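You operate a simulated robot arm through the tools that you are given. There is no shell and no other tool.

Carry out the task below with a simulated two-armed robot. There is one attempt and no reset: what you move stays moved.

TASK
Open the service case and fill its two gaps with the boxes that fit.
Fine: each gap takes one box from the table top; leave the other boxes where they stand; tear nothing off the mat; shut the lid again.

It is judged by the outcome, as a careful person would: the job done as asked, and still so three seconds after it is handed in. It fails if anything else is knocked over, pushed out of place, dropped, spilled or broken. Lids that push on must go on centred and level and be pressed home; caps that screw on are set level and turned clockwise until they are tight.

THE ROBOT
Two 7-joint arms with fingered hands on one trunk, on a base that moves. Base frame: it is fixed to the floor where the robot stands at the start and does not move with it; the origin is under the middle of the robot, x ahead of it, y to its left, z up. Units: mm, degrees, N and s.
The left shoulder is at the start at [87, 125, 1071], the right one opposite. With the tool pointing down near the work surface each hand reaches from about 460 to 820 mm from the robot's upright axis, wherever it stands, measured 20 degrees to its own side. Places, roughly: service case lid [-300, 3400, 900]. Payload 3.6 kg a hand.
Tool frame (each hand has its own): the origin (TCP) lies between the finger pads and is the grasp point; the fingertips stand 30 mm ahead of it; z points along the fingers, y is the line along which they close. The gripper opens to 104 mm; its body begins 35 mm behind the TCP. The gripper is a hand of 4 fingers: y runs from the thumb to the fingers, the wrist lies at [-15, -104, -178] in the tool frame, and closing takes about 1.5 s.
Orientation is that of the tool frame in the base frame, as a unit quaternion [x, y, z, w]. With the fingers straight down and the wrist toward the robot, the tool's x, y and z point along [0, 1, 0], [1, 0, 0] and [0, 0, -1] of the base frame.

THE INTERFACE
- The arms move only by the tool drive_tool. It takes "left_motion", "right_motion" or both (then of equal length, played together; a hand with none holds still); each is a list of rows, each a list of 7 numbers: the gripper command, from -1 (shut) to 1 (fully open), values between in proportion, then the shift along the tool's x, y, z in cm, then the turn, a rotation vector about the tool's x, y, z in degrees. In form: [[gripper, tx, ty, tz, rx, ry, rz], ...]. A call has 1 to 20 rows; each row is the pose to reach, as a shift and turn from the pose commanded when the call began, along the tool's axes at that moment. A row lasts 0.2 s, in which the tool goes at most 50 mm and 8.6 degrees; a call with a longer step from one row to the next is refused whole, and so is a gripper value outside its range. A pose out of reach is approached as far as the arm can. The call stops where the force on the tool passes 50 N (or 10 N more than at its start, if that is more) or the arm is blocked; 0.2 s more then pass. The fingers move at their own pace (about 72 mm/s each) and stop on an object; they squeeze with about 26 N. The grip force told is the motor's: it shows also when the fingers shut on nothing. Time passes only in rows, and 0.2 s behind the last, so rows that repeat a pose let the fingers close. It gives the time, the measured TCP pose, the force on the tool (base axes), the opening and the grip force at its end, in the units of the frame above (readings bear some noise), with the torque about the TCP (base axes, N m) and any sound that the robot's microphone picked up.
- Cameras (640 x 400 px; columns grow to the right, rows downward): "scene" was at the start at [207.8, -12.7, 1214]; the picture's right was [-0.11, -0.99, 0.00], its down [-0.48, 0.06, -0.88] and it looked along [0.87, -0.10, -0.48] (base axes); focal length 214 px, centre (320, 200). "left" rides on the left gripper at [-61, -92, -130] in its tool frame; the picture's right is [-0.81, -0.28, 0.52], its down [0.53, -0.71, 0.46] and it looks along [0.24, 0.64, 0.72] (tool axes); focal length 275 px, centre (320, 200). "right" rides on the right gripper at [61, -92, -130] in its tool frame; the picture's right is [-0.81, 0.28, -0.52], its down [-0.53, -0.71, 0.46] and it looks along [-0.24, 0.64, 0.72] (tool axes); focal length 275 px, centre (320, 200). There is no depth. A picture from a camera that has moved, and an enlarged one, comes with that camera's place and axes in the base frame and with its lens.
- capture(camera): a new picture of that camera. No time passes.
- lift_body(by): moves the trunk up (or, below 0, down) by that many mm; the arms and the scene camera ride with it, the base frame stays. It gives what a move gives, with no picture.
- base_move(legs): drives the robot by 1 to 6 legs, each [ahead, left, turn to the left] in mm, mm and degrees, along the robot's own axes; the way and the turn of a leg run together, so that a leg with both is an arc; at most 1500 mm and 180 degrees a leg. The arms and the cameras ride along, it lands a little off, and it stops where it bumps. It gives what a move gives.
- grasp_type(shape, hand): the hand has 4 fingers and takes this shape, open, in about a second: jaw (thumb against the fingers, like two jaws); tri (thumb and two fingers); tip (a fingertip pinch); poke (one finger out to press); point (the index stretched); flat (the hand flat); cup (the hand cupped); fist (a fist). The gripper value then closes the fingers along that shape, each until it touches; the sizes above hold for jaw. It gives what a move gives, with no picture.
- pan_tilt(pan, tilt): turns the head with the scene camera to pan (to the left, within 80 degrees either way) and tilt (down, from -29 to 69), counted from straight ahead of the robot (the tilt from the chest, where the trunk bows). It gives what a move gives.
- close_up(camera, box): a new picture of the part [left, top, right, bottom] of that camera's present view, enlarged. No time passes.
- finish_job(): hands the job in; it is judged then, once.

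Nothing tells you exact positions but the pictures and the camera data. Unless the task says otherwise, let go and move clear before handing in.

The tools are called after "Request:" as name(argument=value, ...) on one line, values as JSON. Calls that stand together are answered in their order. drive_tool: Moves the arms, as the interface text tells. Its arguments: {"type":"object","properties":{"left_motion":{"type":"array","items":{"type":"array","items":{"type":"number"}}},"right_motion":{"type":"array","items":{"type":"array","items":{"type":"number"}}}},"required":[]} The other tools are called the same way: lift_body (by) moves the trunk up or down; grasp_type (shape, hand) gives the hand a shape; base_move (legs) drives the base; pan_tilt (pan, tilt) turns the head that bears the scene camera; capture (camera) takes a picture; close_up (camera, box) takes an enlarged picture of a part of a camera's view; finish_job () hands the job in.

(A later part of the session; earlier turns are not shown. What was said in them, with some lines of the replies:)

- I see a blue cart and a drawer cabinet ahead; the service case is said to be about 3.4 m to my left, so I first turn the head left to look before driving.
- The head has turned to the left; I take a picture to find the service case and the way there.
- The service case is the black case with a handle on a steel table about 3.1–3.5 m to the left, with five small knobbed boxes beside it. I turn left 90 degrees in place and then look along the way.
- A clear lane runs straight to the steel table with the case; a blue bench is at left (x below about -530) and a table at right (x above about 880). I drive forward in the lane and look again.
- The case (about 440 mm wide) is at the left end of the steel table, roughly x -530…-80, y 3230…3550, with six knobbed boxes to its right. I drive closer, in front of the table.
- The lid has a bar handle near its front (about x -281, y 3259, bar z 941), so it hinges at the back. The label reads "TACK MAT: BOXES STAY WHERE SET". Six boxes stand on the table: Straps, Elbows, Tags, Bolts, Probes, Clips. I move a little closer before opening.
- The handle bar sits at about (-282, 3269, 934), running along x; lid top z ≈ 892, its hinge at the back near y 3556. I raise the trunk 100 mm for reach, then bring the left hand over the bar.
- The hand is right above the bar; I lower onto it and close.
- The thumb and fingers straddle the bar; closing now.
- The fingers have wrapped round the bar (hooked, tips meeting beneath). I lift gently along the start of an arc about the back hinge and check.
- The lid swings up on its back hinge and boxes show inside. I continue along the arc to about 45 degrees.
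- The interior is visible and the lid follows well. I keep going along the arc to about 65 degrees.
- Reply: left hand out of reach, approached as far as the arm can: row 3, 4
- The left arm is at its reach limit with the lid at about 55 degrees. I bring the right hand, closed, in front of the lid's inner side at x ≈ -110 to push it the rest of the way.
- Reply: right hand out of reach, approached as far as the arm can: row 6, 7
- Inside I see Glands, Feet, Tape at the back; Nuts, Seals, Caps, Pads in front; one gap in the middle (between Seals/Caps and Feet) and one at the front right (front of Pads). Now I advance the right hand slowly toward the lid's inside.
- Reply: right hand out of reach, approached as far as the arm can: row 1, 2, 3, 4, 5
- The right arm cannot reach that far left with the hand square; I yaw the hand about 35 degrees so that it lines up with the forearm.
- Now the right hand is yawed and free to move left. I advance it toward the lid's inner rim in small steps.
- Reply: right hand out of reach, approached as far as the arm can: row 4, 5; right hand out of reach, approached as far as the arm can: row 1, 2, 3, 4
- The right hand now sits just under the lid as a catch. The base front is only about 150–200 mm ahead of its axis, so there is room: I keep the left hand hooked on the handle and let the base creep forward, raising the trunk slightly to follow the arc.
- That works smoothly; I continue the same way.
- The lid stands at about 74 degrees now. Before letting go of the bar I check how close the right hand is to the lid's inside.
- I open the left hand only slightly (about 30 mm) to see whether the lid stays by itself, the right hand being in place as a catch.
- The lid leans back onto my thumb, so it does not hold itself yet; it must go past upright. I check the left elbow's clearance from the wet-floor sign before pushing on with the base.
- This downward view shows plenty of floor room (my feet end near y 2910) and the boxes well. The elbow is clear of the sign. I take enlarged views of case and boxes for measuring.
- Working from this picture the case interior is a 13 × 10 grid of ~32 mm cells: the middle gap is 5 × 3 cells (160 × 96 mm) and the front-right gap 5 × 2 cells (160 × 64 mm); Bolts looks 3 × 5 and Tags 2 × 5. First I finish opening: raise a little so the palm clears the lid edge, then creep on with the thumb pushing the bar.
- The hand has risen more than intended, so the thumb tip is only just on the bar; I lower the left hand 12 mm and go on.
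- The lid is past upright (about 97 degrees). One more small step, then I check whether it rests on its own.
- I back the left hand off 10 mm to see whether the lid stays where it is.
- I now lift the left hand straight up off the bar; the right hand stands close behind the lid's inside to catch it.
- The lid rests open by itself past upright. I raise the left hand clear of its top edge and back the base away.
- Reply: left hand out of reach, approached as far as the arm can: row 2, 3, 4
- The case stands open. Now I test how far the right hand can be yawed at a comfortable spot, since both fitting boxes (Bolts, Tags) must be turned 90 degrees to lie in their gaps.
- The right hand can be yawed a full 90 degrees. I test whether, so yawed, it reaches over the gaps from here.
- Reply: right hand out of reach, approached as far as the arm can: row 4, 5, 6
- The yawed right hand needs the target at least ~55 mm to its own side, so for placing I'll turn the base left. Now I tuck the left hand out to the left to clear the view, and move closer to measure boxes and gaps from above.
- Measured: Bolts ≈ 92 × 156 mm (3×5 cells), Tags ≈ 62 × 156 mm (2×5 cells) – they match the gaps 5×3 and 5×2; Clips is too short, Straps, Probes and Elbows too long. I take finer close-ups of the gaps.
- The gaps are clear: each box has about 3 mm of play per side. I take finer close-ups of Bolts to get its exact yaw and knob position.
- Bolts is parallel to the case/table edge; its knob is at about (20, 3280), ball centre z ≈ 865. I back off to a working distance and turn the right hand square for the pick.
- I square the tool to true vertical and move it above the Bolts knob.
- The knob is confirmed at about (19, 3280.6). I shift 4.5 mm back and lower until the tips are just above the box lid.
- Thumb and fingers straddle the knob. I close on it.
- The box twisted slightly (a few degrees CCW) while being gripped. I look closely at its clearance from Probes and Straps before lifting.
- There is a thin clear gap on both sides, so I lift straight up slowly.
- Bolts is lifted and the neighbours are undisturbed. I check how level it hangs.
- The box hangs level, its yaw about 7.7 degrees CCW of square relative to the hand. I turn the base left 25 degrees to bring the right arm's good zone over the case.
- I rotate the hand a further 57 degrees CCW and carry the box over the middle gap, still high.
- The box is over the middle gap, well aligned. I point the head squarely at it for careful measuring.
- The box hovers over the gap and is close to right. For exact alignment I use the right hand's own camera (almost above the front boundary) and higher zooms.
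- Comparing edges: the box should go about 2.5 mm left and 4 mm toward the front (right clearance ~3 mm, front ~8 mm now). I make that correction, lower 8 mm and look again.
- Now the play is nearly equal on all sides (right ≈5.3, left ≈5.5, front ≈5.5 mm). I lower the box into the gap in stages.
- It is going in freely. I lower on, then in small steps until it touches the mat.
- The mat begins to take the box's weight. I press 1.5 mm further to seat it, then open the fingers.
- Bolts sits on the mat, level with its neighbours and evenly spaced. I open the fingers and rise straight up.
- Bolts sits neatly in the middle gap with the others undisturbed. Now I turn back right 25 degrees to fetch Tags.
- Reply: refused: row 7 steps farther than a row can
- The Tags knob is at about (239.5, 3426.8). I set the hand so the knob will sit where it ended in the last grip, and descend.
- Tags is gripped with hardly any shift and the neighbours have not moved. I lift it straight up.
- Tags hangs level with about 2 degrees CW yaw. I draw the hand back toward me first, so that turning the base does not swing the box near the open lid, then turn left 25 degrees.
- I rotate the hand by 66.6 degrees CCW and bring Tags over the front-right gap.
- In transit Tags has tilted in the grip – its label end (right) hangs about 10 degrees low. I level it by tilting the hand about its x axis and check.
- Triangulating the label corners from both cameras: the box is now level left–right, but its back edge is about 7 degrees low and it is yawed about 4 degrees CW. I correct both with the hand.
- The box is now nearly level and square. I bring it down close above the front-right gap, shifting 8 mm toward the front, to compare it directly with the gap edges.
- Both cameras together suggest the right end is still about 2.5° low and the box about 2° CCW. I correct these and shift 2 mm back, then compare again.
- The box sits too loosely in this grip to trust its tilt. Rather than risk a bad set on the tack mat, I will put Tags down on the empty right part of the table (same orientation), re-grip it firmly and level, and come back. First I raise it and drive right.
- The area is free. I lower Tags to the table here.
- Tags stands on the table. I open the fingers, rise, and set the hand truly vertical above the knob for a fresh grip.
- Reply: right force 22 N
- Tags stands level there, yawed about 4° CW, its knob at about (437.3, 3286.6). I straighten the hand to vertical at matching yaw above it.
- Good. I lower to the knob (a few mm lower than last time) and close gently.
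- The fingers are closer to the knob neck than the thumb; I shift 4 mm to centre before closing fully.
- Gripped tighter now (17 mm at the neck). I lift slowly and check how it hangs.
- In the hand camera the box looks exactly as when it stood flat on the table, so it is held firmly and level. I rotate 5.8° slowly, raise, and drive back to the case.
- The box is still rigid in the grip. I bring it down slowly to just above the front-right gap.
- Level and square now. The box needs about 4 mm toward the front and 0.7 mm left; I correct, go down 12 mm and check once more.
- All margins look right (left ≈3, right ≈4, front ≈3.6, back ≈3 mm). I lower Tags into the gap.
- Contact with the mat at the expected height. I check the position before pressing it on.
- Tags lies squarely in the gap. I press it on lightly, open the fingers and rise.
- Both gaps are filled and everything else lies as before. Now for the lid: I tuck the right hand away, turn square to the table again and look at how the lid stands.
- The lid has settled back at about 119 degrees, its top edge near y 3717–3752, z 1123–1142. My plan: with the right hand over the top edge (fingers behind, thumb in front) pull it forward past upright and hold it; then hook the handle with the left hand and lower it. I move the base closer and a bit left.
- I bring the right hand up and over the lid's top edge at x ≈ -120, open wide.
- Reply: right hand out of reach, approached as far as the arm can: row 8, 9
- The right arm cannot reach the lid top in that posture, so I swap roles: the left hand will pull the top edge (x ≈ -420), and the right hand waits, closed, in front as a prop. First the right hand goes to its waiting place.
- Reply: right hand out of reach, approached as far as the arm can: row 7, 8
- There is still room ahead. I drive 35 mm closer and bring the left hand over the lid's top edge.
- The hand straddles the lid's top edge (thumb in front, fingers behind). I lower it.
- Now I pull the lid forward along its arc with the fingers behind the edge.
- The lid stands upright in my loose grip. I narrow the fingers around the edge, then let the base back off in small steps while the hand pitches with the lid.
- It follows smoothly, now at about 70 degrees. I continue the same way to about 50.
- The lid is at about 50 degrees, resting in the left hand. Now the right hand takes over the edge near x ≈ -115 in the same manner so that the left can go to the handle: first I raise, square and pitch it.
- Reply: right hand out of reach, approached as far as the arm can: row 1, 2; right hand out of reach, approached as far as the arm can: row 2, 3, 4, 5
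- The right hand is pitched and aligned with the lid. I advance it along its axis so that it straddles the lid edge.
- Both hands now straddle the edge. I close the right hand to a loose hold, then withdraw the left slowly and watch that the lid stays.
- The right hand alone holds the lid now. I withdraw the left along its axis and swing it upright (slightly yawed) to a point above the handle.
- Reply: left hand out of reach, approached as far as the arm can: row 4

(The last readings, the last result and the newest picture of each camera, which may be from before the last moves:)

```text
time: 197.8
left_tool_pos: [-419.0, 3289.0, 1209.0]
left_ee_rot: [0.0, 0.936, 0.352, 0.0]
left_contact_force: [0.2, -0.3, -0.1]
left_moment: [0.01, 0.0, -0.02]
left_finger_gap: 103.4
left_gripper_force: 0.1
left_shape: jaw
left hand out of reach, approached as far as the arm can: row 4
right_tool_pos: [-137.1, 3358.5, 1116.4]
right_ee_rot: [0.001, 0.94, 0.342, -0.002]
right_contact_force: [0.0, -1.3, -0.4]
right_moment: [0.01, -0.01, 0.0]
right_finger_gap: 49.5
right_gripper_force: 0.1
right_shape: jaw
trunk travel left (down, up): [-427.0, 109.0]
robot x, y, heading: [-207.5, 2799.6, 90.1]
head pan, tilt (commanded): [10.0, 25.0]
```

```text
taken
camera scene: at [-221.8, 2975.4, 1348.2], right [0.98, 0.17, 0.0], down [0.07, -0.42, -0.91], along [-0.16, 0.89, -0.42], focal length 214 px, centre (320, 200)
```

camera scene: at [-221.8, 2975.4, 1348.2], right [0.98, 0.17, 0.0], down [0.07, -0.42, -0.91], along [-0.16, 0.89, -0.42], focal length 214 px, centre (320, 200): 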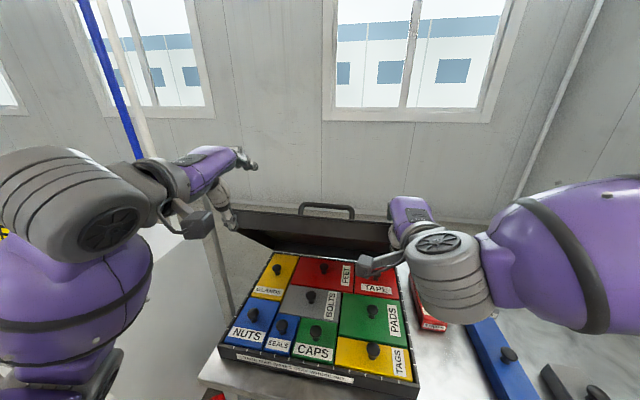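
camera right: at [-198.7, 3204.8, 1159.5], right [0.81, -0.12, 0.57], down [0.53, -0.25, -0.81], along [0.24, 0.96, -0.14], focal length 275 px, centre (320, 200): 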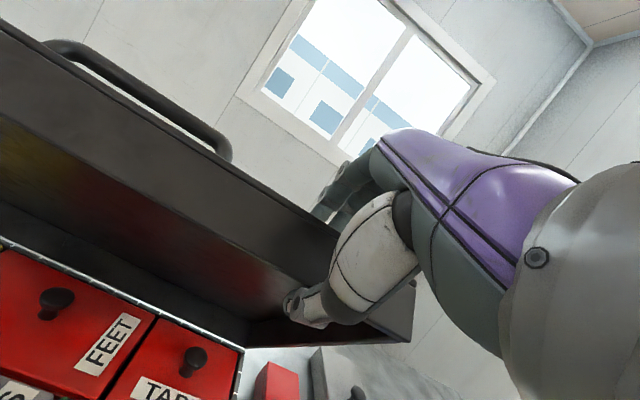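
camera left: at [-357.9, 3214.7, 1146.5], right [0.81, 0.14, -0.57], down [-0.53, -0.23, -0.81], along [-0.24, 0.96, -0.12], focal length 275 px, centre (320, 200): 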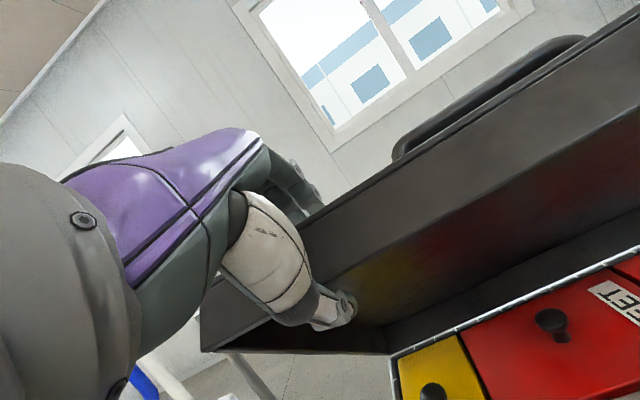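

Request:
drive_tool(left_motion=[[1, -2, 1.8, 0.5, 6, -1.3, 3.5], [1, -4.5, 4, 1.8, 13, -2.9, 7.7], [1, -7, 6.2, 3.2, 20, -4.4, 11.8], [1, -9.5, 8.4, 4.6, 27, -6, 15.9], [1, -11.7, 10.5, 6, 34, -7.5, 20], [1, -13.6, 12.3, 7.35, 40.6, -9, 23.8], [1, -13.6, 12.3, 7.35, 40.6, -9, 23.8]])

Request:
capture(camera="left")

Request:
capture(camera="scene")

```text
time: 199.4
left_tool_pos: [-284.5, 3427.8, 1233.7]
left_ee_rot: [0.217, 0.976, 0.0, 0.0]
left_contact_force: [-0.1, 0.6, 0.0]
left_moment: [-0.01, -0.04, 0.0]
left_finger_gap: 103.9
left_gripper_force: 0.0
left_shape: jaw
right_tool_pos: [-137.8, 3359.3, 1117.7]
right_ee_rot: [0.002, 0.94, 0.342, 0.0]
right_contact_force: [0.2, -1.6, -1.2]
right_moment: [-0.01, -0.01, -0.01]
right_finger_gap: 49.3
right_gripper_force: 0.0
right_shape: jaw
trunk travel left (down, up): [-427.0, 109.0]
robot x, y, heading: [-206.5, 2800.5, 90.1]
head pan, tilt (commanded): [10.0, 25.0]
```

```text
taken
camera left: at [-267.6, 3320.0, 1363.9], right [0.62, -0.59, -0.52], down [-0.78, -0.42, -0.46], along [0.05, 0.69, -0.72], focal length 275 px, centre (320, 200)
```

left: 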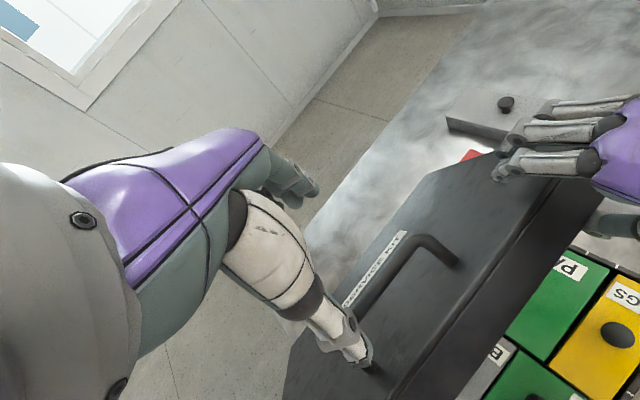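

```text
taken
camera scene: at [-222.4, 2975.2, 1348.2], right [0.98, 0.17, 0.0], down [0.07, -0.42, -0.91], along [-0.16, 0.89, -0.42], focal length 214 px, centre (320, 200)
```

scene: 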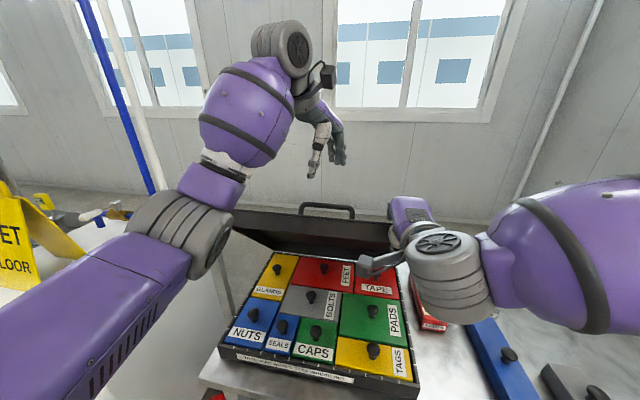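

The left hand is over the handle, but at this lid angle its thumb would not fit between bar and lid; the lid should come lower first. I lower it with the right hand along the arc to about 35 degrees.

Request:
drive_tool(right_motion=[[-0.08, 0, -1.15, -0.03, -2, 0, 0], [-0.08, 0, -2.3, -0.06, -4, 0, 0], [-0.08, 0, -3.7, 0.01, -6.5, 0, 0], [-0.08, 0, -5.17, 0.09, -9, 0, 0]])

Request:
capture(camera="right")

Request:
capture(camera="scene")

```text
time: 200.4
left_tool_pos: [-284.1, 3427.9, 1231.4]
left_ee_rot: [0.216, 0.976, 0.0, 0.001]
left_contact_force: [-0.1, 0.3, 0.0]
left_moment: [0.0, -0.04, -0.01]
left_finger_gap: 103.6
left_gripper_force: 0.0
left_shape: jaw
right_tool_pos: [-137.9, 3320.2, 1083.3]
right_ee_rot: [0.001, 0.91, 0.415, -0.003]
right_contact_force: [0.0, -0.3, -0.9]
right_moment: [0.01, 0.04, -0.01]
right_finger_gap: 49.3
right_gripper_force: 0.0
right_shape: jaw
trunk travel left (down, up): [-427.0, 109.0]
robot x, y, heading: [-208.7, 2800.4, 89.8]
head pan, tilt (commanded): [10.0, 25.0]
```

```text
taken
camera right: at [-199.1, 3161.7, 1101.0], right [0.81, -0.21, 0.54], down [0.53, -0.12, -0.84], along [0.25, 0.97, 0.01], focal length 275 px, centre (320, 200)
```

right: 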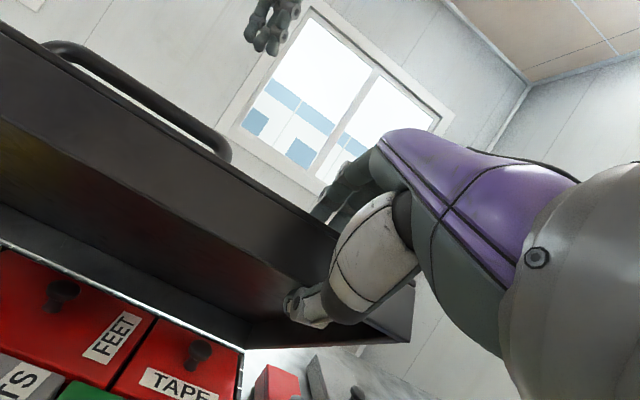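

```text
taken
camera scene: at [-221.9, 2975.6, 1348.2], right [0.98, 0.17, 0.0], down [0.07, -0.42, -0.91], along [-0.16, 0.89, -0.42], focal length 214 px, centre (320, 200)
```

scene: 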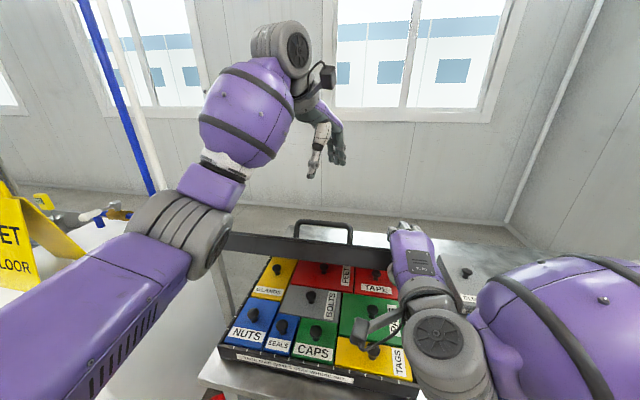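

Request:
drive_tool(right_motion=[[-0.08, 0, -1.44, -0.03, -2.5, 0, 0], [-0.08, 0, -2.88, -0.05, -5, 0, 0], [-0.08, 0, -4.3, 0.05, -7.5, 0, 0], [-0.08, 0, -5.73, 0.16, -10, 0, 0]])

Request:
capture(camera="right")

Request:
capture(camera="scene")

```text
time: 201.4
left_tool_pos: [-285.1, 3428.7, 1233.0]
left_ee_rot: [0.215, 0.977, 0.0, 0.0]
left_contact_force: [0.2, -0.4, -0.1]
left_moment: [-0.02, -0.01, -0.02]
left_finger_gap: 103.8
left_gripper_force: 0.1
left_shape: jaw
right_tool_pos: [-131.0, 3284.0, 1042.2]
right_ee_rot: [0.001, 0.87, 0.493, -0.002]
right_contact_force: [-2.3, 0.0, -2.3]
right_moment: [0.02, 0.04, -0.01]
right_finger_gap: 49.5
right_gripper_force: 0.0
right_shape: jaw
right hand out of reach, approached as far as the arm can: row 4
trunk travel left (down, up): [-427.0, 109.0]
robot x, y, heading: [-204.6, 2797.6, 89.9]
head pan, tilt (commanded): [10.0, 25.0]
```

```text
taken
camera right: at [-192.6, 3125.3, 1032.2], right [0.81, -0.3, 0.5], down [0.53, 0.02, -0.85], along [0.24, 0.95, 0.18], focal length 275 px, centre (320, 200)
```

right: 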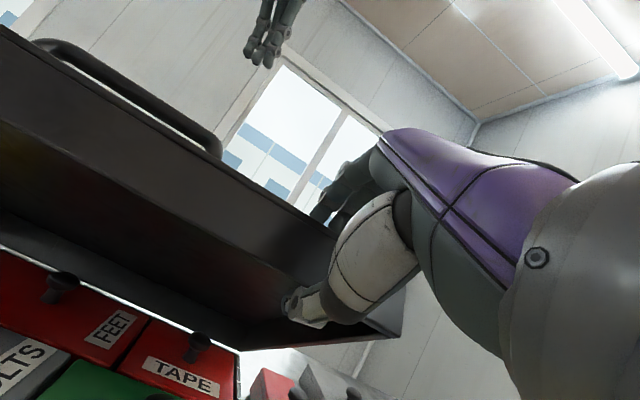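

```text
taken
camera scene: at [-222.1, 2975.5, 1348.2], right [0.98, 0.17, 0.0], down [0.07, -0.42, -0.91], along [-0.16, 0.89, -0.42], focal length 214 px, centre (320, 200)
```

scene: 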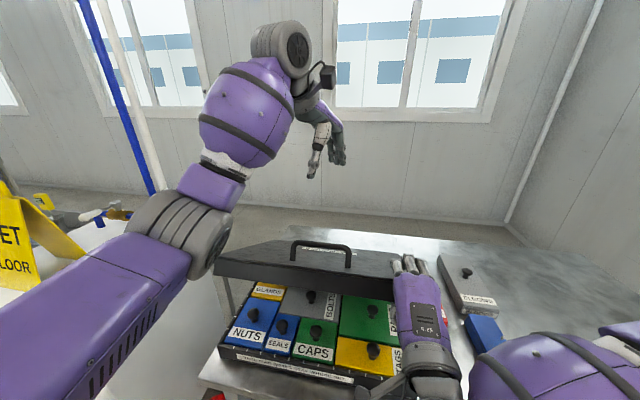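

The right arm reaches its limit near 30 degrees, which is low enough. I bring the left hand, half closed, down over the handle bar.

Request:
drive_tool(left_motion=[[0.5, -0.8, -1.8, 2.5, 0, 0, 0], [0, -1.7, -3.6, 5, 0, 0, 0], [-0.15, -2.5, -5.4, 8, 0, 0, 0], [-0.15, -3.38, -7.25, 11, 0, 0, 0], [-0.15, -3.38, -7.25, 11, 0, 0, 0]])

Request:
capture(camera="left")

Request:
close_up(camera="scene", box=[200, 120, 440, 290])

```text
time: 202.6
left_tool_pos: [-283.7, 3347.7, 1122.6]
left_ee_rot: [0.215, 0.977, 0.0, 0.0]
left_contact_force: [0.5, 0.4, 0.1]
left_moment: [0.0, 0.04, 0.01]
left_finger_gap: 44.4
left_gripper_force: 0.0
left_shape: jaw
right_tool_pos: [-131.9, 3284.9, 1043.0]
right_ee_rot: [0.001, 0.87, 0.493, -0.001]
right_contact_force: [-0.4, 0.4, -2.2]
right_moment: [-0.01, 0.05, -0.02]
right_finger_gap: 49.6
right_gripper_force: 0.1
right_shape: jaw
trunk travel left (down, up): [-427.0, 109.0]
robot x, y, heading: [-206.8, 2798.9, 90.2]
head pan, tilt (commanded): [10.0, 25.0]
```

```text
taken
camera left: at [-267.3, 3239.5, 1253.3], right [0.62, -0.59, -0.52], down [-0.78, -0.42, -0.46], along [0.05, 0.69, -0.72], focal length 275 px, centre (320, 200)
```

left: 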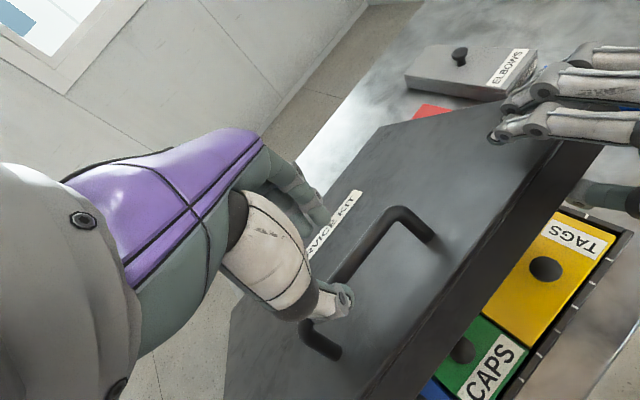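

```text
2.35 times, centred on (320, 205) of scene
camera zoom: at [-222.0, 2975.6, 1348.2], right [0.98, 0.17, 0.0], down [0.07, -0.42, -0.91], along [-0.16, 0.89, -0.42], focal length 505 px, centre (320, 188)
```

zoom: 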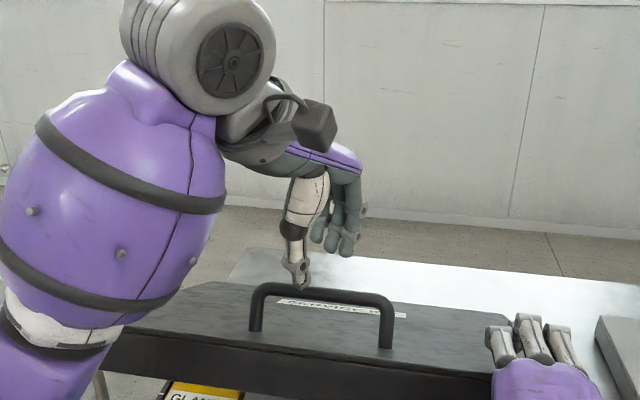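

The bar is at about (-282, 3346.6, 1066), directly beneath. I lower onto it and close.

Request:
drive_tool(left_motion=[[-0.15, 0, -0.1, 2, 0, 0, 0], [-0.15, 0, -0.1, 3.5, 0, 0, 0], [-0.15, 0, -0.1, 4.6, 0, 0, 0], [-0.15, 0, -0.1, 5.2, 0, 0, 0]])

Request:
capture(camera="left")

Request:
close_up(camera="scene", box=[200, 120, 440, 290])

```text
time: 203.6
left_tool_pos: [-284.7, 3346.7, 1071.4]
left_ee_rot: [0.216, 0.976, 0.0, -0.001]
left_contact_force: [0.0, -0.5, 0.1]
left_moment: [0.0, -0.02, 0.01]
left_finger_gap: 44.6
left_gripper_force: 0.0
left_shape: jaw
right_tool_pos: [-131.2, 3283.8, 1042.1]
right_ee_rot: [0.0, 0.87, 0.493, -0.002]
right_contact_force: [-0.7, 0.0, -2.0]
right_moment: [0.02, 0.05, 0.02]
right_finger_gap: 49.5
right_gripper_force: 0.0
right_shape: jaw
trunk travel left (down, up): [-427.0, 109.0]
robot x, y, heading: [-206.4, 2801.1, 89.8]
head pan, tilt (commanded): [10.0, 25.0]
```

```text
taken
camera left: at [-267.2, 3239.1, 1202.1], right [0.62, -0.59, -0.52], down [-0.78, -0.42, -0.46], along [0.05, 0.69, -0.72], focal length 275 px, centre (320, 200)
```

left: 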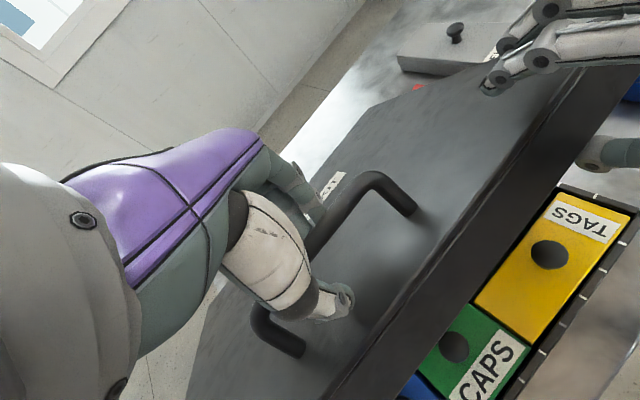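

```text
2.35 times, centred on (320, 205) of scene
camera zoom: at [-222.1, 2975.5, 1348.2], right [0.98, 0.17, 0.0], down [0.07, -0.42, -0.91], along [-0.16, 0.89, -0.42], focal length 505 px, centre (320, 188)
```

zoom: 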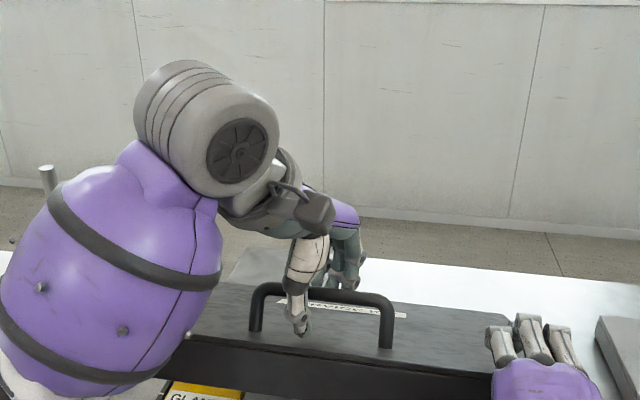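

Thumb and fingers are on either side of the bar. I close the left hand on it.

Request:
drive_tool(left_motion=[[-0.4, 0, 0, 0, 0, 0, 0], [-0.7, 0, 0, 0, 0, 0, 0], [-1, 0, 0, 0, 0, 0, 0], [-1, 0, 0, 0, 0, 0, 0], [-1, 0, 0, 0, 0, 0, 0], [-1, 0, 0, 0, 0, 0, 0]])

Request:
capture(camera="left")

```text
time: 205.0
left_tool_pos: [-285.3, 3347.4, 1071.5]
left_ee_rot: [0.214, 0.977, 0.0, -0.001]
left_contact_force: [-4.0, 0.2, -3.2]
left_moment: [0.03, -0.01, 0.13]
left_finger_gap: 1.6
left_gripper_force: 26.5
left_shape: jaw
right_tool_pos: [-131.6, 3285.4, 1042.5]
right_ee_rot: [-0.001, 0.87, 0.493, -0.003]
right_contact_force: [0.9, 0.0, 0.7]
right_moment: [0.01, -0.01, -0.01]
right_finger_gap: 47.8
right_gripper_force: 0.1
right_shape: jaw
trunk travel left (down, up): [-427.0, 109.0]
robot x, y, heading: [-205.6, 2803.1, 90.2]
head pan, tilt (commanded): [10.0, 25.0]
```

```text
taken
camera left: at [-267.9, 3239.5, 1201.9], right [0.62, -0.59, -0.52], down [-0.78, -0.42, -0.46], along [0.05, 0.69, -0.73], focal length 275 px, centre (320, 200)
```

left: 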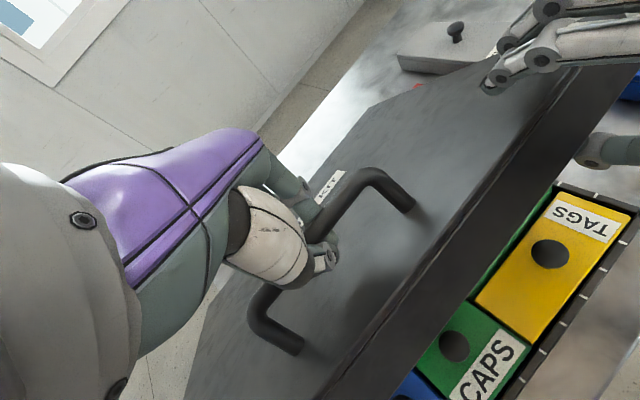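

The left hand has the handle and takes the load. I open the right hand and withdraw it along its axis.

Request:
drive_tool(right_motion=[[0.2, 0, 0, 0, 0, 0, 0], [0.5, 0, 0, 0, 0, 0, 0], [0.8, 0, 0, 0, 0, 0, 0], [0.8, 0, 0, -1, 0, 0, 0], [0.8, 0, 0, -3, 0, 0, 0], [0.8, 0, 0, -5.5, 0, 0, 0], [0.8, 0, 0, -8, 0, 0, 0]])

Request:
capture(camera="scene")

Request:
capture(camera="right")

```text
time: 206.6
left_tool_pos: [-284.4, 3347.0, 1070.8]
left_ee_rot: [0.215, 0.977, 0.0, 0.0]
left_contact_force: [-5.1, 0.2, -4.1]
left_moment: [0.02, 0.0, 0.07]
left_finger_gap: 1.7
left_gripper_force: 26.1
left_shape: jaw
right_tool_pos: [-136.5, 3254.6, 1072.6]
right_ee_rot: [-0.001, 0.871, 0.492, -0.001]
right_contact_force: [-0.1, 0.3, -0.2]
right_moment: [-0.04, 0.01, 0.03]
right_finger_gap: 93.8
right_gripper_force: 0.1
right_shape: jaw
right hand out of reach, approached as far as the arm can: row 6, 7
trunk travel left (down, up): [-427.0, 109.0]
robot x, y, heading: [-205.5, 2801.6, 89.6]
head pan, tilt (commanded): [10.0, 25.0]
```

```text
taken
camera scene: at [-222.8, 2975.9, 1348.1], right [0.98, 0.17, 0.0], down [0.07, -0.42, -0.91], along [-0.16, 0.89, -0.42], focal length 214 px, centre (320, 200)
```

scene: 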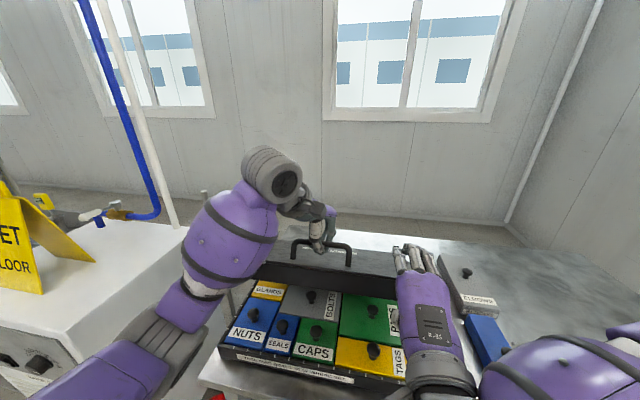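

```text
taken
camera right: at [-197.4, 3096.9, 1061.9], right [0.81, -0.3, 0.5], down [0.53, 0.02, -0.85], along [0.24, 0.95, 0.18], focal length 275 px, centre (320, 200)
```

right: 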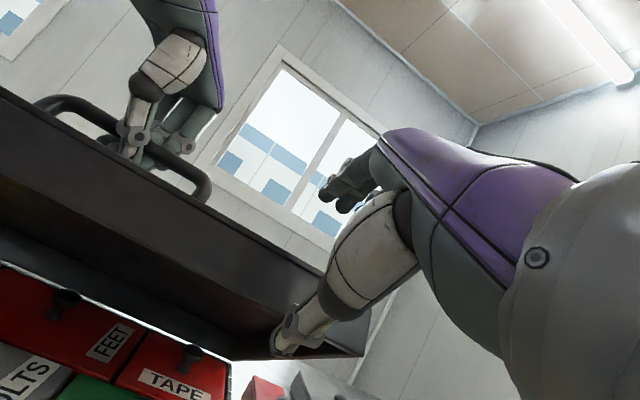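

The right hand is just clear of the edge; I slide it away to the right.

Request:
drive_tool(right_motion=[[0.8, -2, 0, -0.5, 0, 0, 0], [0.8, -5, 0, -1, 0, 0, 0], [0.8, -9, 0, -1.5, 0, 0, 0], [0.8, -13, 0, -2, 0, 0, 0], [0.8, -17, 0, -3, 0, 0, 0]])

Request:
capture(camera="scene")

```text
time: 207.8
left_tool_pos: [-285.1, 3347.0, 1071.7]
left_ee_rot: [0.214, 0.977, 0.0, -0.001]
left_contact_force: [-5.3, 1.1, -4.1]
left_moment: [0.02, 0.01, 0.13]
left_finger_gap: 1.9
left_gripper_force: 26.3
left_shape: jaw
right_tool_pos: [48.6, 3263.6, 1064.4]
right_ee_rot: [0.0, 0.87, 0.493, -0.002]
right_contact_force: [-0.8, -0.5, 0.1]
right_moment: [0.02, -0.03, 0.0]
right_finger_gap: 93.2
right_gripper_force: 0.1
right_shape: jaw
right hand out of reach, approached as far as the arm can: row 1, 2, 3, 4, 5
trunk travel left (down, up): [-427.0, 109.0]
robot x, y, heading: [-205.3, 2801.8, 89.7]
head pan, tilt (commanded): [10.0, 25.0]
```

```text
taken
camera scene: at [-222.3, 2975.3, 1348.2], right [0.98, 0.17, 0.0], down [0.07, -0.42, -0.91], along [-0.16, 0.89, -0.42], focal length 214 px, centre (320, 200)
```

scene: 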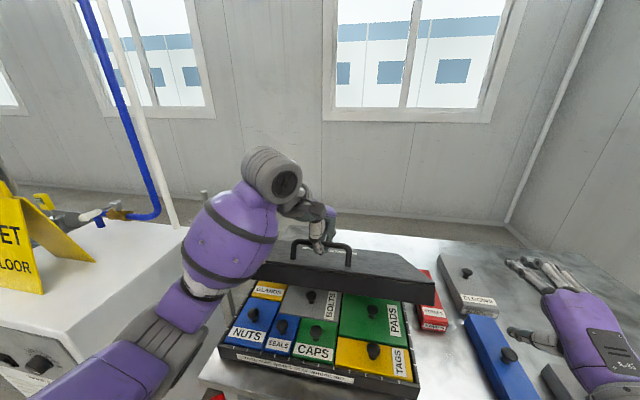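

The way is clear. The left hand now lowers the lid gently along its arc.

Request:
drive_tool(left_motion=[[-1, -0.38, -0.82, 0.92, 0, 0, 0], [-1, -0.76, -1.63, 1.89, 0, 0, 0], [-1, -1.1, -2.4, 2.9, 0, 0, 0], [-1, -1.45, -3.1, 3.93, 0, 0, 0], [-1, -1.75, -3.77, 5.0, 0, 0, 0], [-1, -2.05, -4.4, 6.1, 0, 0, 0], [-1, -2.32, -4.98, 7.23, 0, 0, 0], [-1, -2.57, -5.52, 8.39, 0, 0, 0]])

Request:
capture(camera="scene")

Request:
capture(camera="left")

```text
time: 209.6
left_tool_pos: [-285.1, 3287.4, 986.3]
left_ee_rot: [0.215, 0.977, 0.001, 0.0]
left_contact_force: [-8.1, 6.5, -5.5]
left_moment: [0.08, -0.03, 0.23]
left_finger_gap: 2.1
left_gripper_force: 26.0
left_shape: jaw
right_tool_pos: [46.9, 3264.0, 1065.1]
right_ee_rot: [0.002, 0.871, 0.492, -0.001]
right_contact_force: [-0.1, -0.1, 0.4]
right_moment: [0.01, 0.02, 0.01]
right_finger_gap: 93.3
right_gripper_force: 0.0
right_shape: jaw
trunk travel left (down, up): [-427.0, 109.0]
robot x, y, heading: [-203.0, 2799.8, 89.6]
head pan, tilt (commanded): [10.0, 25.0]
```

```text
taken
camera scene: at [-223.1, 2976.8, 1348.0], right [0.98, 0.17, 0.0], down [0.07, -0.42, -0.91], along [-0.16, 0.89, -0.42], focal length 214 px, centre (320, 200)
```

scene: 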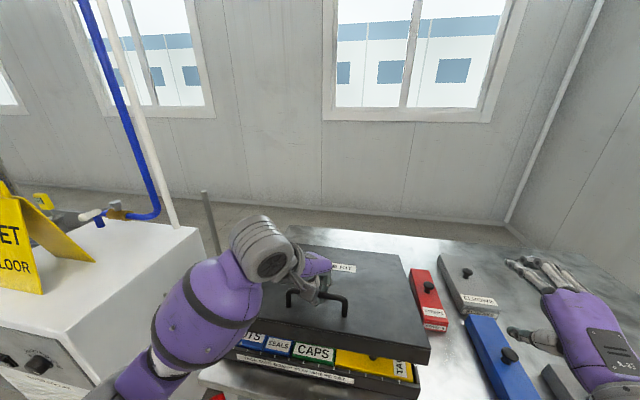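

```text
taken
camera left: at [-267.9, 3179.2, 1117.5], right [0.62, -0.59, -0.52], down [-0.78, -0.42, -0.46], along [0.05, 0.69, -0.73], focal length 275 px, centre (320, 200)
```

left: 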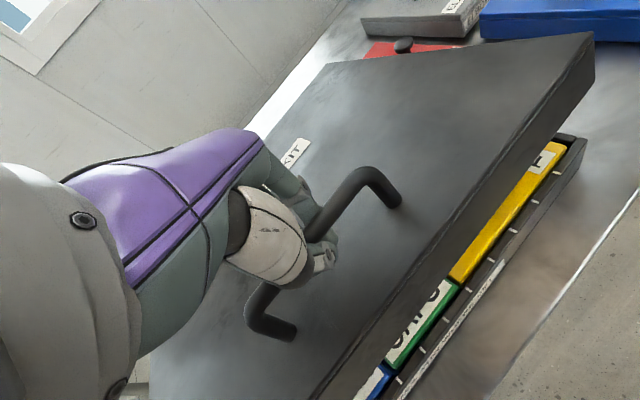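

Almost shut. I lower the last ten degrees.

Request:
drive_tool(left_motion=[[-1, -0.23, -0.48, 1.2, 0, 0, 0], [-1, -0.44, -0.94, 2.39, 0, 0, 0], [-1, -0.62, -1.33, 3.6, 0, 0, 0], [-1, -0.75, -1.6, 4.5, 0, 0, 0], [-1, -0.79, -1.69, 4.9, 0, 0, 0], [-1, -0.79, -1.69, 5.1, 0, 0, 0]])

Request:
capture(camera="scene")

Request:
capture(camera="left")

```text
time: 211.0
left_tool_pos: [-283.5, 3267.5, 936.0]
left_ee_rot: [0.216, 0.976, -0.001, 0.0]
left_contact_force: [-6.7, 4.8, -4.1]
left_moment: [0.08, -0.01, 0.19]
left_finger_gap: 1.9
left_gripper_force: 25.8
left_shape: jaw
right_tool_pos: [47.0, 3264.4, 1064.9]
right_ee_rot: [0.001, 0.87, 0.492, -0.001]
right_contact_force: [0.1, 0.0, -1.6]
right_moment: [-0.02, -0.02, 0.0]
right_finger_gap: 93.6
right_gripper_force: 0.0
right_shape: jaw
trunk travel left (down, up): [-427.0, 109.0]
robot x, y, heading: [-209.3, 2803.4, 89.8]
head pan, tilt (commanded): [10.0, 25.0]
```

```text
taken
camera scene: at [-222.9, 2976.4, 1348.1], right [0.98, 0.17, 0.0], down [0.07, -0.42, -0.91], along [-0.16, 0.89, -0.42], focal length 214 px, centre (320, 200)
```

scene: 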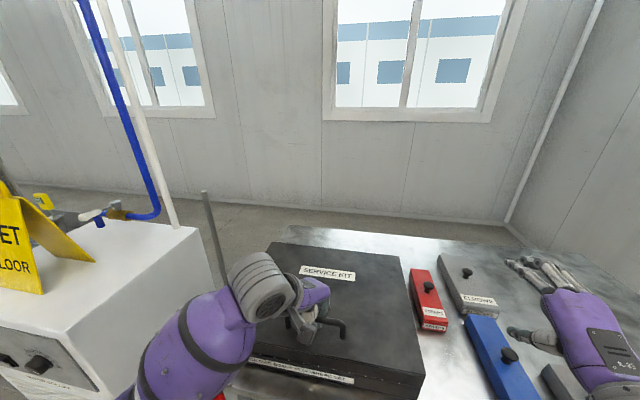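

```text
taken
camera left: at [-267.6, 3160.1, 1066.7], right [0.62, -0.59, -0.52], down [-0.78, -0.42, -0.46], along [0.05, 0.69, -0.72], focal length 275 px, centre (320, 200)
```

left: 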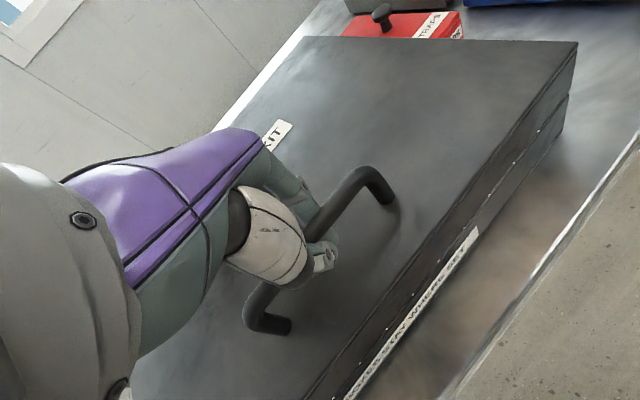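

Request:
drive_tool(left_motion=[[-1, 0, 0, 0.2, 0, 0, 0], [-1, 0, 0, 0.4, 0, 0, 0]])

Request:
close_up(camera="left", box=[380, 100, 600, 400])

Request:
close_up(camera="scene", box=[220, 230, 440, 400])

```text
time: 211.6
left_tool_pos: [-284.6, 3267.3, 933.2]
left_ee_rot: [0.216, 0.976, 0.0, 0.0]
left_contact_force: [-6.0, 2.7, -0.8]
left_moment: [0.04, -0.02, 0.17]
left_finger_gap: 1.9
left_gripper_force: 25.7
left_shape: jaw
right_tool_pos: [47.9, 3263.8, 1064.7]
right_ee_rot: [0.001, 0.87, 0.493, -0.001]
right_contact_force: [0.5, -0.1, -0.8]
right_moment: [-0.02, -0.01, 0.01]
right_finger_gap: 93.5
right_gripper_force: 0.0
right_shape: jaw
trunk travel left (down, up): [-427.0, 109.0]
robot x, y, heading: [-202.1, 2801.9, 89.9]
head pan, tilt (commanded): [10.0, 25.0]
```

```text
1.33 times, centred on (490, 250) of left
camera zoom: at [-267.6, 3159.5, 1063.2], right [0.62, -0.59, -0.52], down [-0.78, -0.42, -0.46], along [0.05, 0.69, -0.72], focal length 367 px, centre (93, 133)
```

zoom: 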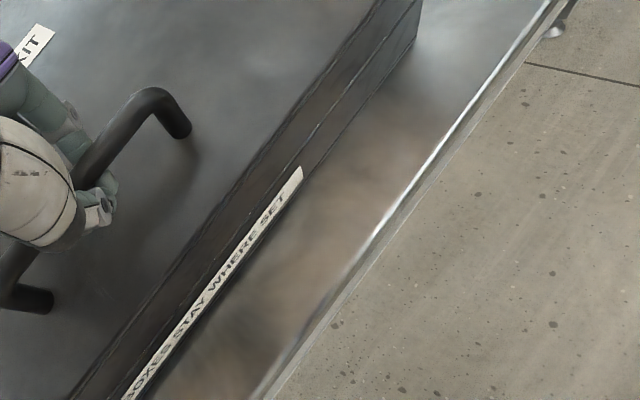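

```text
2.35 times, centred on (330, 315) of scene
camera zoom: at [-222.8, 2975.7, 1348.2], right [0.98, 0.17, 0.0], down [0.07, -0.42, -0.91], along [-0.16, 0.89, -0.42], focal length 505 px, centre (296, -71)
```

zoom: 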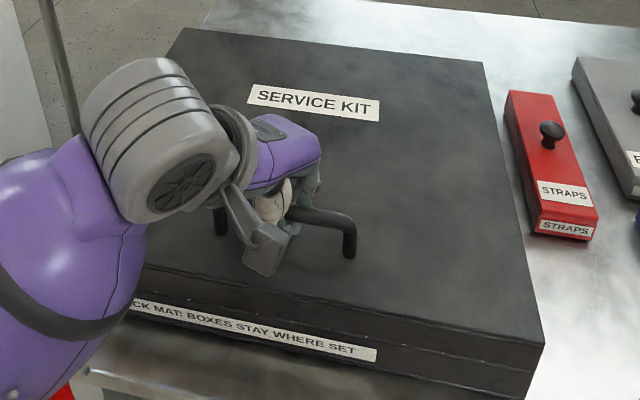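

The seam looks shut. I press a little more to confirm it rests on the case.

Request:
drive_tool(left_motion=[[-1, 0, 0, 0.2, 0, 0, 0], [-1, 0, 0, 0.4, 0, 0, 0]])

```text
time: 212.2
left_tool_pos: [-282.1, 3267.0, 929.7]
left_ee_rot: [0.217, 0.976, 0.0, 0.001]
left_contact_force: [-0.7, 0.9, 1.3]
left_moment: [0.02, -0.02, 0.04]
left_finger_gap: 1.5
left_gripper_force: 25.9
left_shape: jaw
right_tool_pos: [48.7, 3263.1, 1065.6]
right_ee_rot: [0.0, 0.87, 0.493, -0.002]
right_contact_force: [-0.2, -0.8, -0.5]
right_moment: [-0.01, -0.03, 0.01]
right_finger_gap: 93.1
right_gripper_force: 0.0
right_shape: jaw
trunk travel left (down, up): [-427.0, 109.0]
robot x, y, heading: [-204.6, 2801.5, 90.0]
head pan, tilt (commanded): [10.0, 25.0]
```

The lid is down on the case. I open the left hand and rise clear.

Request:
drive_tool(left_motion=[[-1, 0, 0, -0.3, 0, 0, 0], [-0.5, 0, 0, -0.4, 0, 0, 0], [0, 0, 0, -0.4, 0, 0, 0], [0.5, 0, 0, -0.4, 0, 0, 0], [1, 0, 0, -0.4, 0, 0, 0], [1, 0, 0, -0.4, 0, 0, 0], [1, 0, 0, -0.4, 0, 0, 0]])

Request:
drive_tool(left_motion=[[1, 0, 0, -1.5, 0, 0, 0], [1, 0, 0, -3.5, 0, 0, 0], [1, 0, 0, -6, 0, 0, 0], [1, 0, 0, -9, 0, 0, 0], [1, 0, 0, -13, 0, 0, 0], [1, 0, 0, -17, 0, 0, 0]])

Request:
capture(camera="left")

Request:
capture(camera="scene")

```text
time: 213.8
left_tool_pos: [-283.2, 3267.1, 933.3]
left_ee_rot: [0.216, 0.976, 0.0, 0.001]
left_contact_force: [0.4, 0.0, 0.7]
left_moment: [0.0, 0.01, 0.03]
left_finger_gap: 103.7
left_gripper_force: 0.1
left_shape: jaw
right_tool_pos: [47.7, 3264.5, 1065.6]
right_ee_rot: [0.001, 0.87, 0.494, -0.002]
right_contact_force: [-0.6, 0.2, 0.0]
right_moment: [-0.03, 0.0, 0.0]
right_finger_gap: 93.6
right_gripper_force: 0.0
right_shape: jaw
trunk travel left (down, up): [-427.0, 109.0]
robot x, y, heading: [-204.6, 2801.2, 89.8]
head pan, tilt (commanded): [10.0, 25.0]
```

```text
time: 215.2
left_tool_pos: [-282.9, 3268.4, 1103.1]
left_ee_rot: [0.216, 0.976, -0.001, -0.001]
left_contact_force: [0.3, 0.3, 0.1]
left_moment: [0.01, 0.02, -0.02]
left_finger_gap: 103.6
left_gripper_force: 0.0
left_shape: jaw
right_tool_pos: [48.6, 3264.2, 1065.8]
right_ee_rot: [0.002, 0.87, 0.493, -0.001]
right_contact_force: [-0.6, 0.0, 0.3]
right_moment: [0.01, -0.02, -0.02]
right_finger_gap: 93.3
right_gripper_force: 0.1
right_shape: jaw
trunk travel left (down, up): [-427.0, 109.0]
robot x, y, heading: [-205.0, 2803.0, 89.9]
head pan, tilt (commanded): [10.0, 25.0]
```

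```text
taken
camera left: at [-266.8, 3159.8, 1233.0], right [0.62, -0.59, -0.52], down [-0.78, -0.42, -0.45], along [0.05, 0.69, -0.73], focal length 275 px, centre (320, 200)
```

left: 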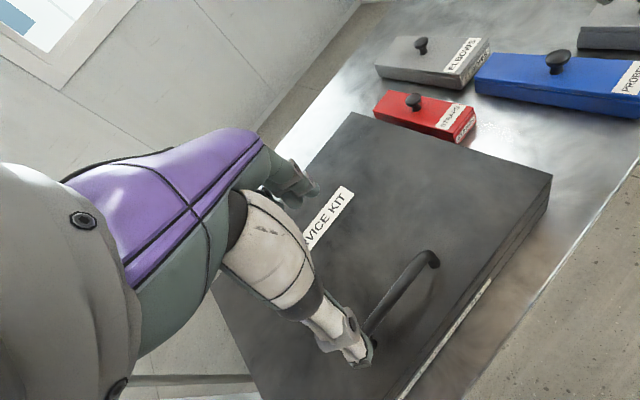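

```text
taken
camera scene: at [-222.2, 2975.3, 1348.2], right [0.98, 0.17, 0.0], down [0.07, -0.42, -0.91], along [-0.16, 0.89, -0.42], focal length 214 px, centre (320, 200)
```

scene: 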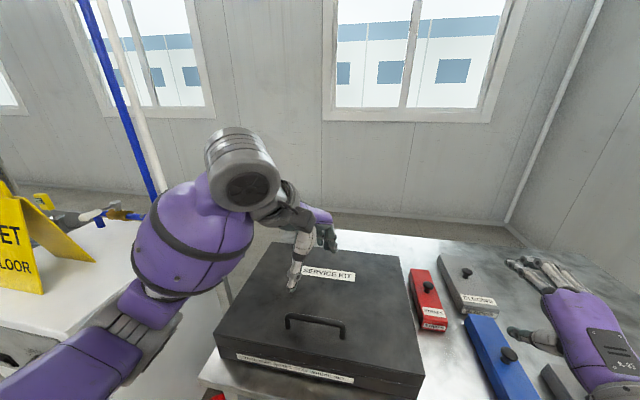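

The case is shut. I back the robot away and take a last look at everything.

Request:
base_move(legs=[[-350, 0, 0]])

Request:
pan_tilt(pan=-5, tilt=38)

Request:
capture(camera="scene")

Request:
close_up(camera="scene", box=[220, 110, 480, 260])

```text
time: 217.4
left_tool_pos: [-284.5, 2923.3, 1102.1]
left_ee_rot: [0.215, 0.977, 0.0, 0.0]
left_contact_force: [0.5, 0.0, 0.0]
left_moment: [-0.02, 0.03, 0.04]
left_finger_gap: 103.8
left_gripper_force: 0.1
left_shape: jaw
right_tool_pos: [47.6, 2918.9, 1064.3]
right_ee_rot: [-0.001, 0.87, 0.494, -0.003]
right_contact_force: [-0.5, -0.4, 0.5]
right_moment: [0.01, 0.01, -0.03]
right_finger_gap: 93.3
right_gripper_force: 0.0
right_shape: jaw
trunk travel left (down, up): [-427.0, 109.0]
robot x, y, heading: [-206.2, 2455.7, 90.1]
head pan, tilt (commanded): [10.0, 25.0]
```

```text
time: 218.2
left_tool_pos: [-285.5, 2921.6, 1102.6]
left_ee_rot: [0.214, 0.977, 0.0, 0.0]
left_contact_force: [0.4, 0.8, 0.6]
left_moment: [0.02, 0.02, 0.02]
left_finger_gap: 103.6
left_gripper_force: 0.0
left_shape: jaw
right_tool_pos: [47.1, 2920.6, 1065.4]
right_ee_rot: [-0.001, 0.87, 0.493, -0.003]
right_contact_force: [0.2, 0.2, 0.2]
right_moment: [-0.01, -0.02, -0.01]
right_finger_gap: 93.5
right_gripper_force: 0.1
right_shape: jaw
trunk travel left (down, up): [-427.0, 109.0]
robot x, y, heading: [-202.7, 2455.1, 90.3]
head pan, tilt (commanded): [-5.0, 38.0]
```

```text
taken
camera scene: at [-198.6, 2625.8, 1327.9], right [1.0, -0.08, 0.0], down [-0.05, -0.61, -0.79], along [0.07, 0.79, -0.62], focal length 214 px, centre (320, 200)
```

scene: 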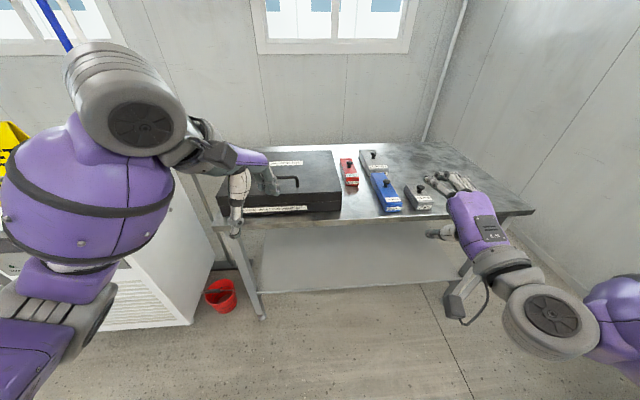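

```text
2.46 times, centred on (350, 185) of scene
camera zoom: at [-198.6, 2625.8, 1327.9], right [1.0, -0.08, 0.0], down [-0.05, -0.61, -0.79], along [0.07, 0.79, -0.62], focal length 528 px, centre (246, 237)
```

zoom: 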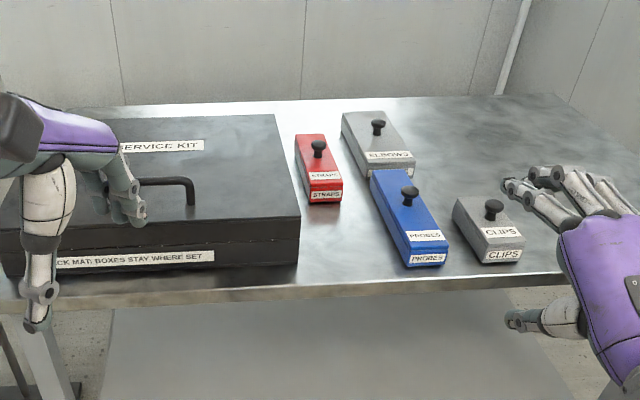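

Request:
close_up(camera="scene", box=[240, 150, 350, 220])

```text
5.71 times, centred on (295, 185) of scene
camera zoom: at [-198.6, 2625.8, 1327.9], right [1.0, -0.08, 0.0], down [-0.05, -0.61, -0.79], along [0.07, 0.79, -0.62], focal length 1226 px, centre (463, 286)
```

zoom: 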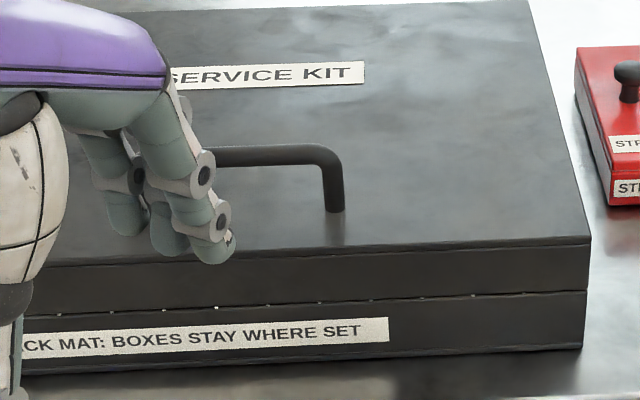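

The lid is fully shut with its seam closed. Bolts and Tags are set in their gaps inside, the four other boxes stand where they were, and both hands are clear. I hand the job in.

Request:
finish_job()

```text
The job is handed in.
```

The service case is open-and-shut done: Bolts fills the middle gap, Tags fills the front-right gap, and the lid is closed again with its seam shut.

- **Fit:** both boxes sit flat on the mat, level with their neighbours and evenly spaced. Each had to be turned a quarter turn to lie in its gap.
- **Tags:** it tilted in my grip on the way, so I set it down once on the empty right side of the table. I re-gripped it there before placing it in the case.
- **Other boxes:** Straps, Elbows, Probes and Clips are still where they stood.
- **Mat and surroundings:** no box already in the case moved or came off the mat, and nothing else was knocked over.

Both hands are clear of the table. The job is handed in; I have not seen the judged result.
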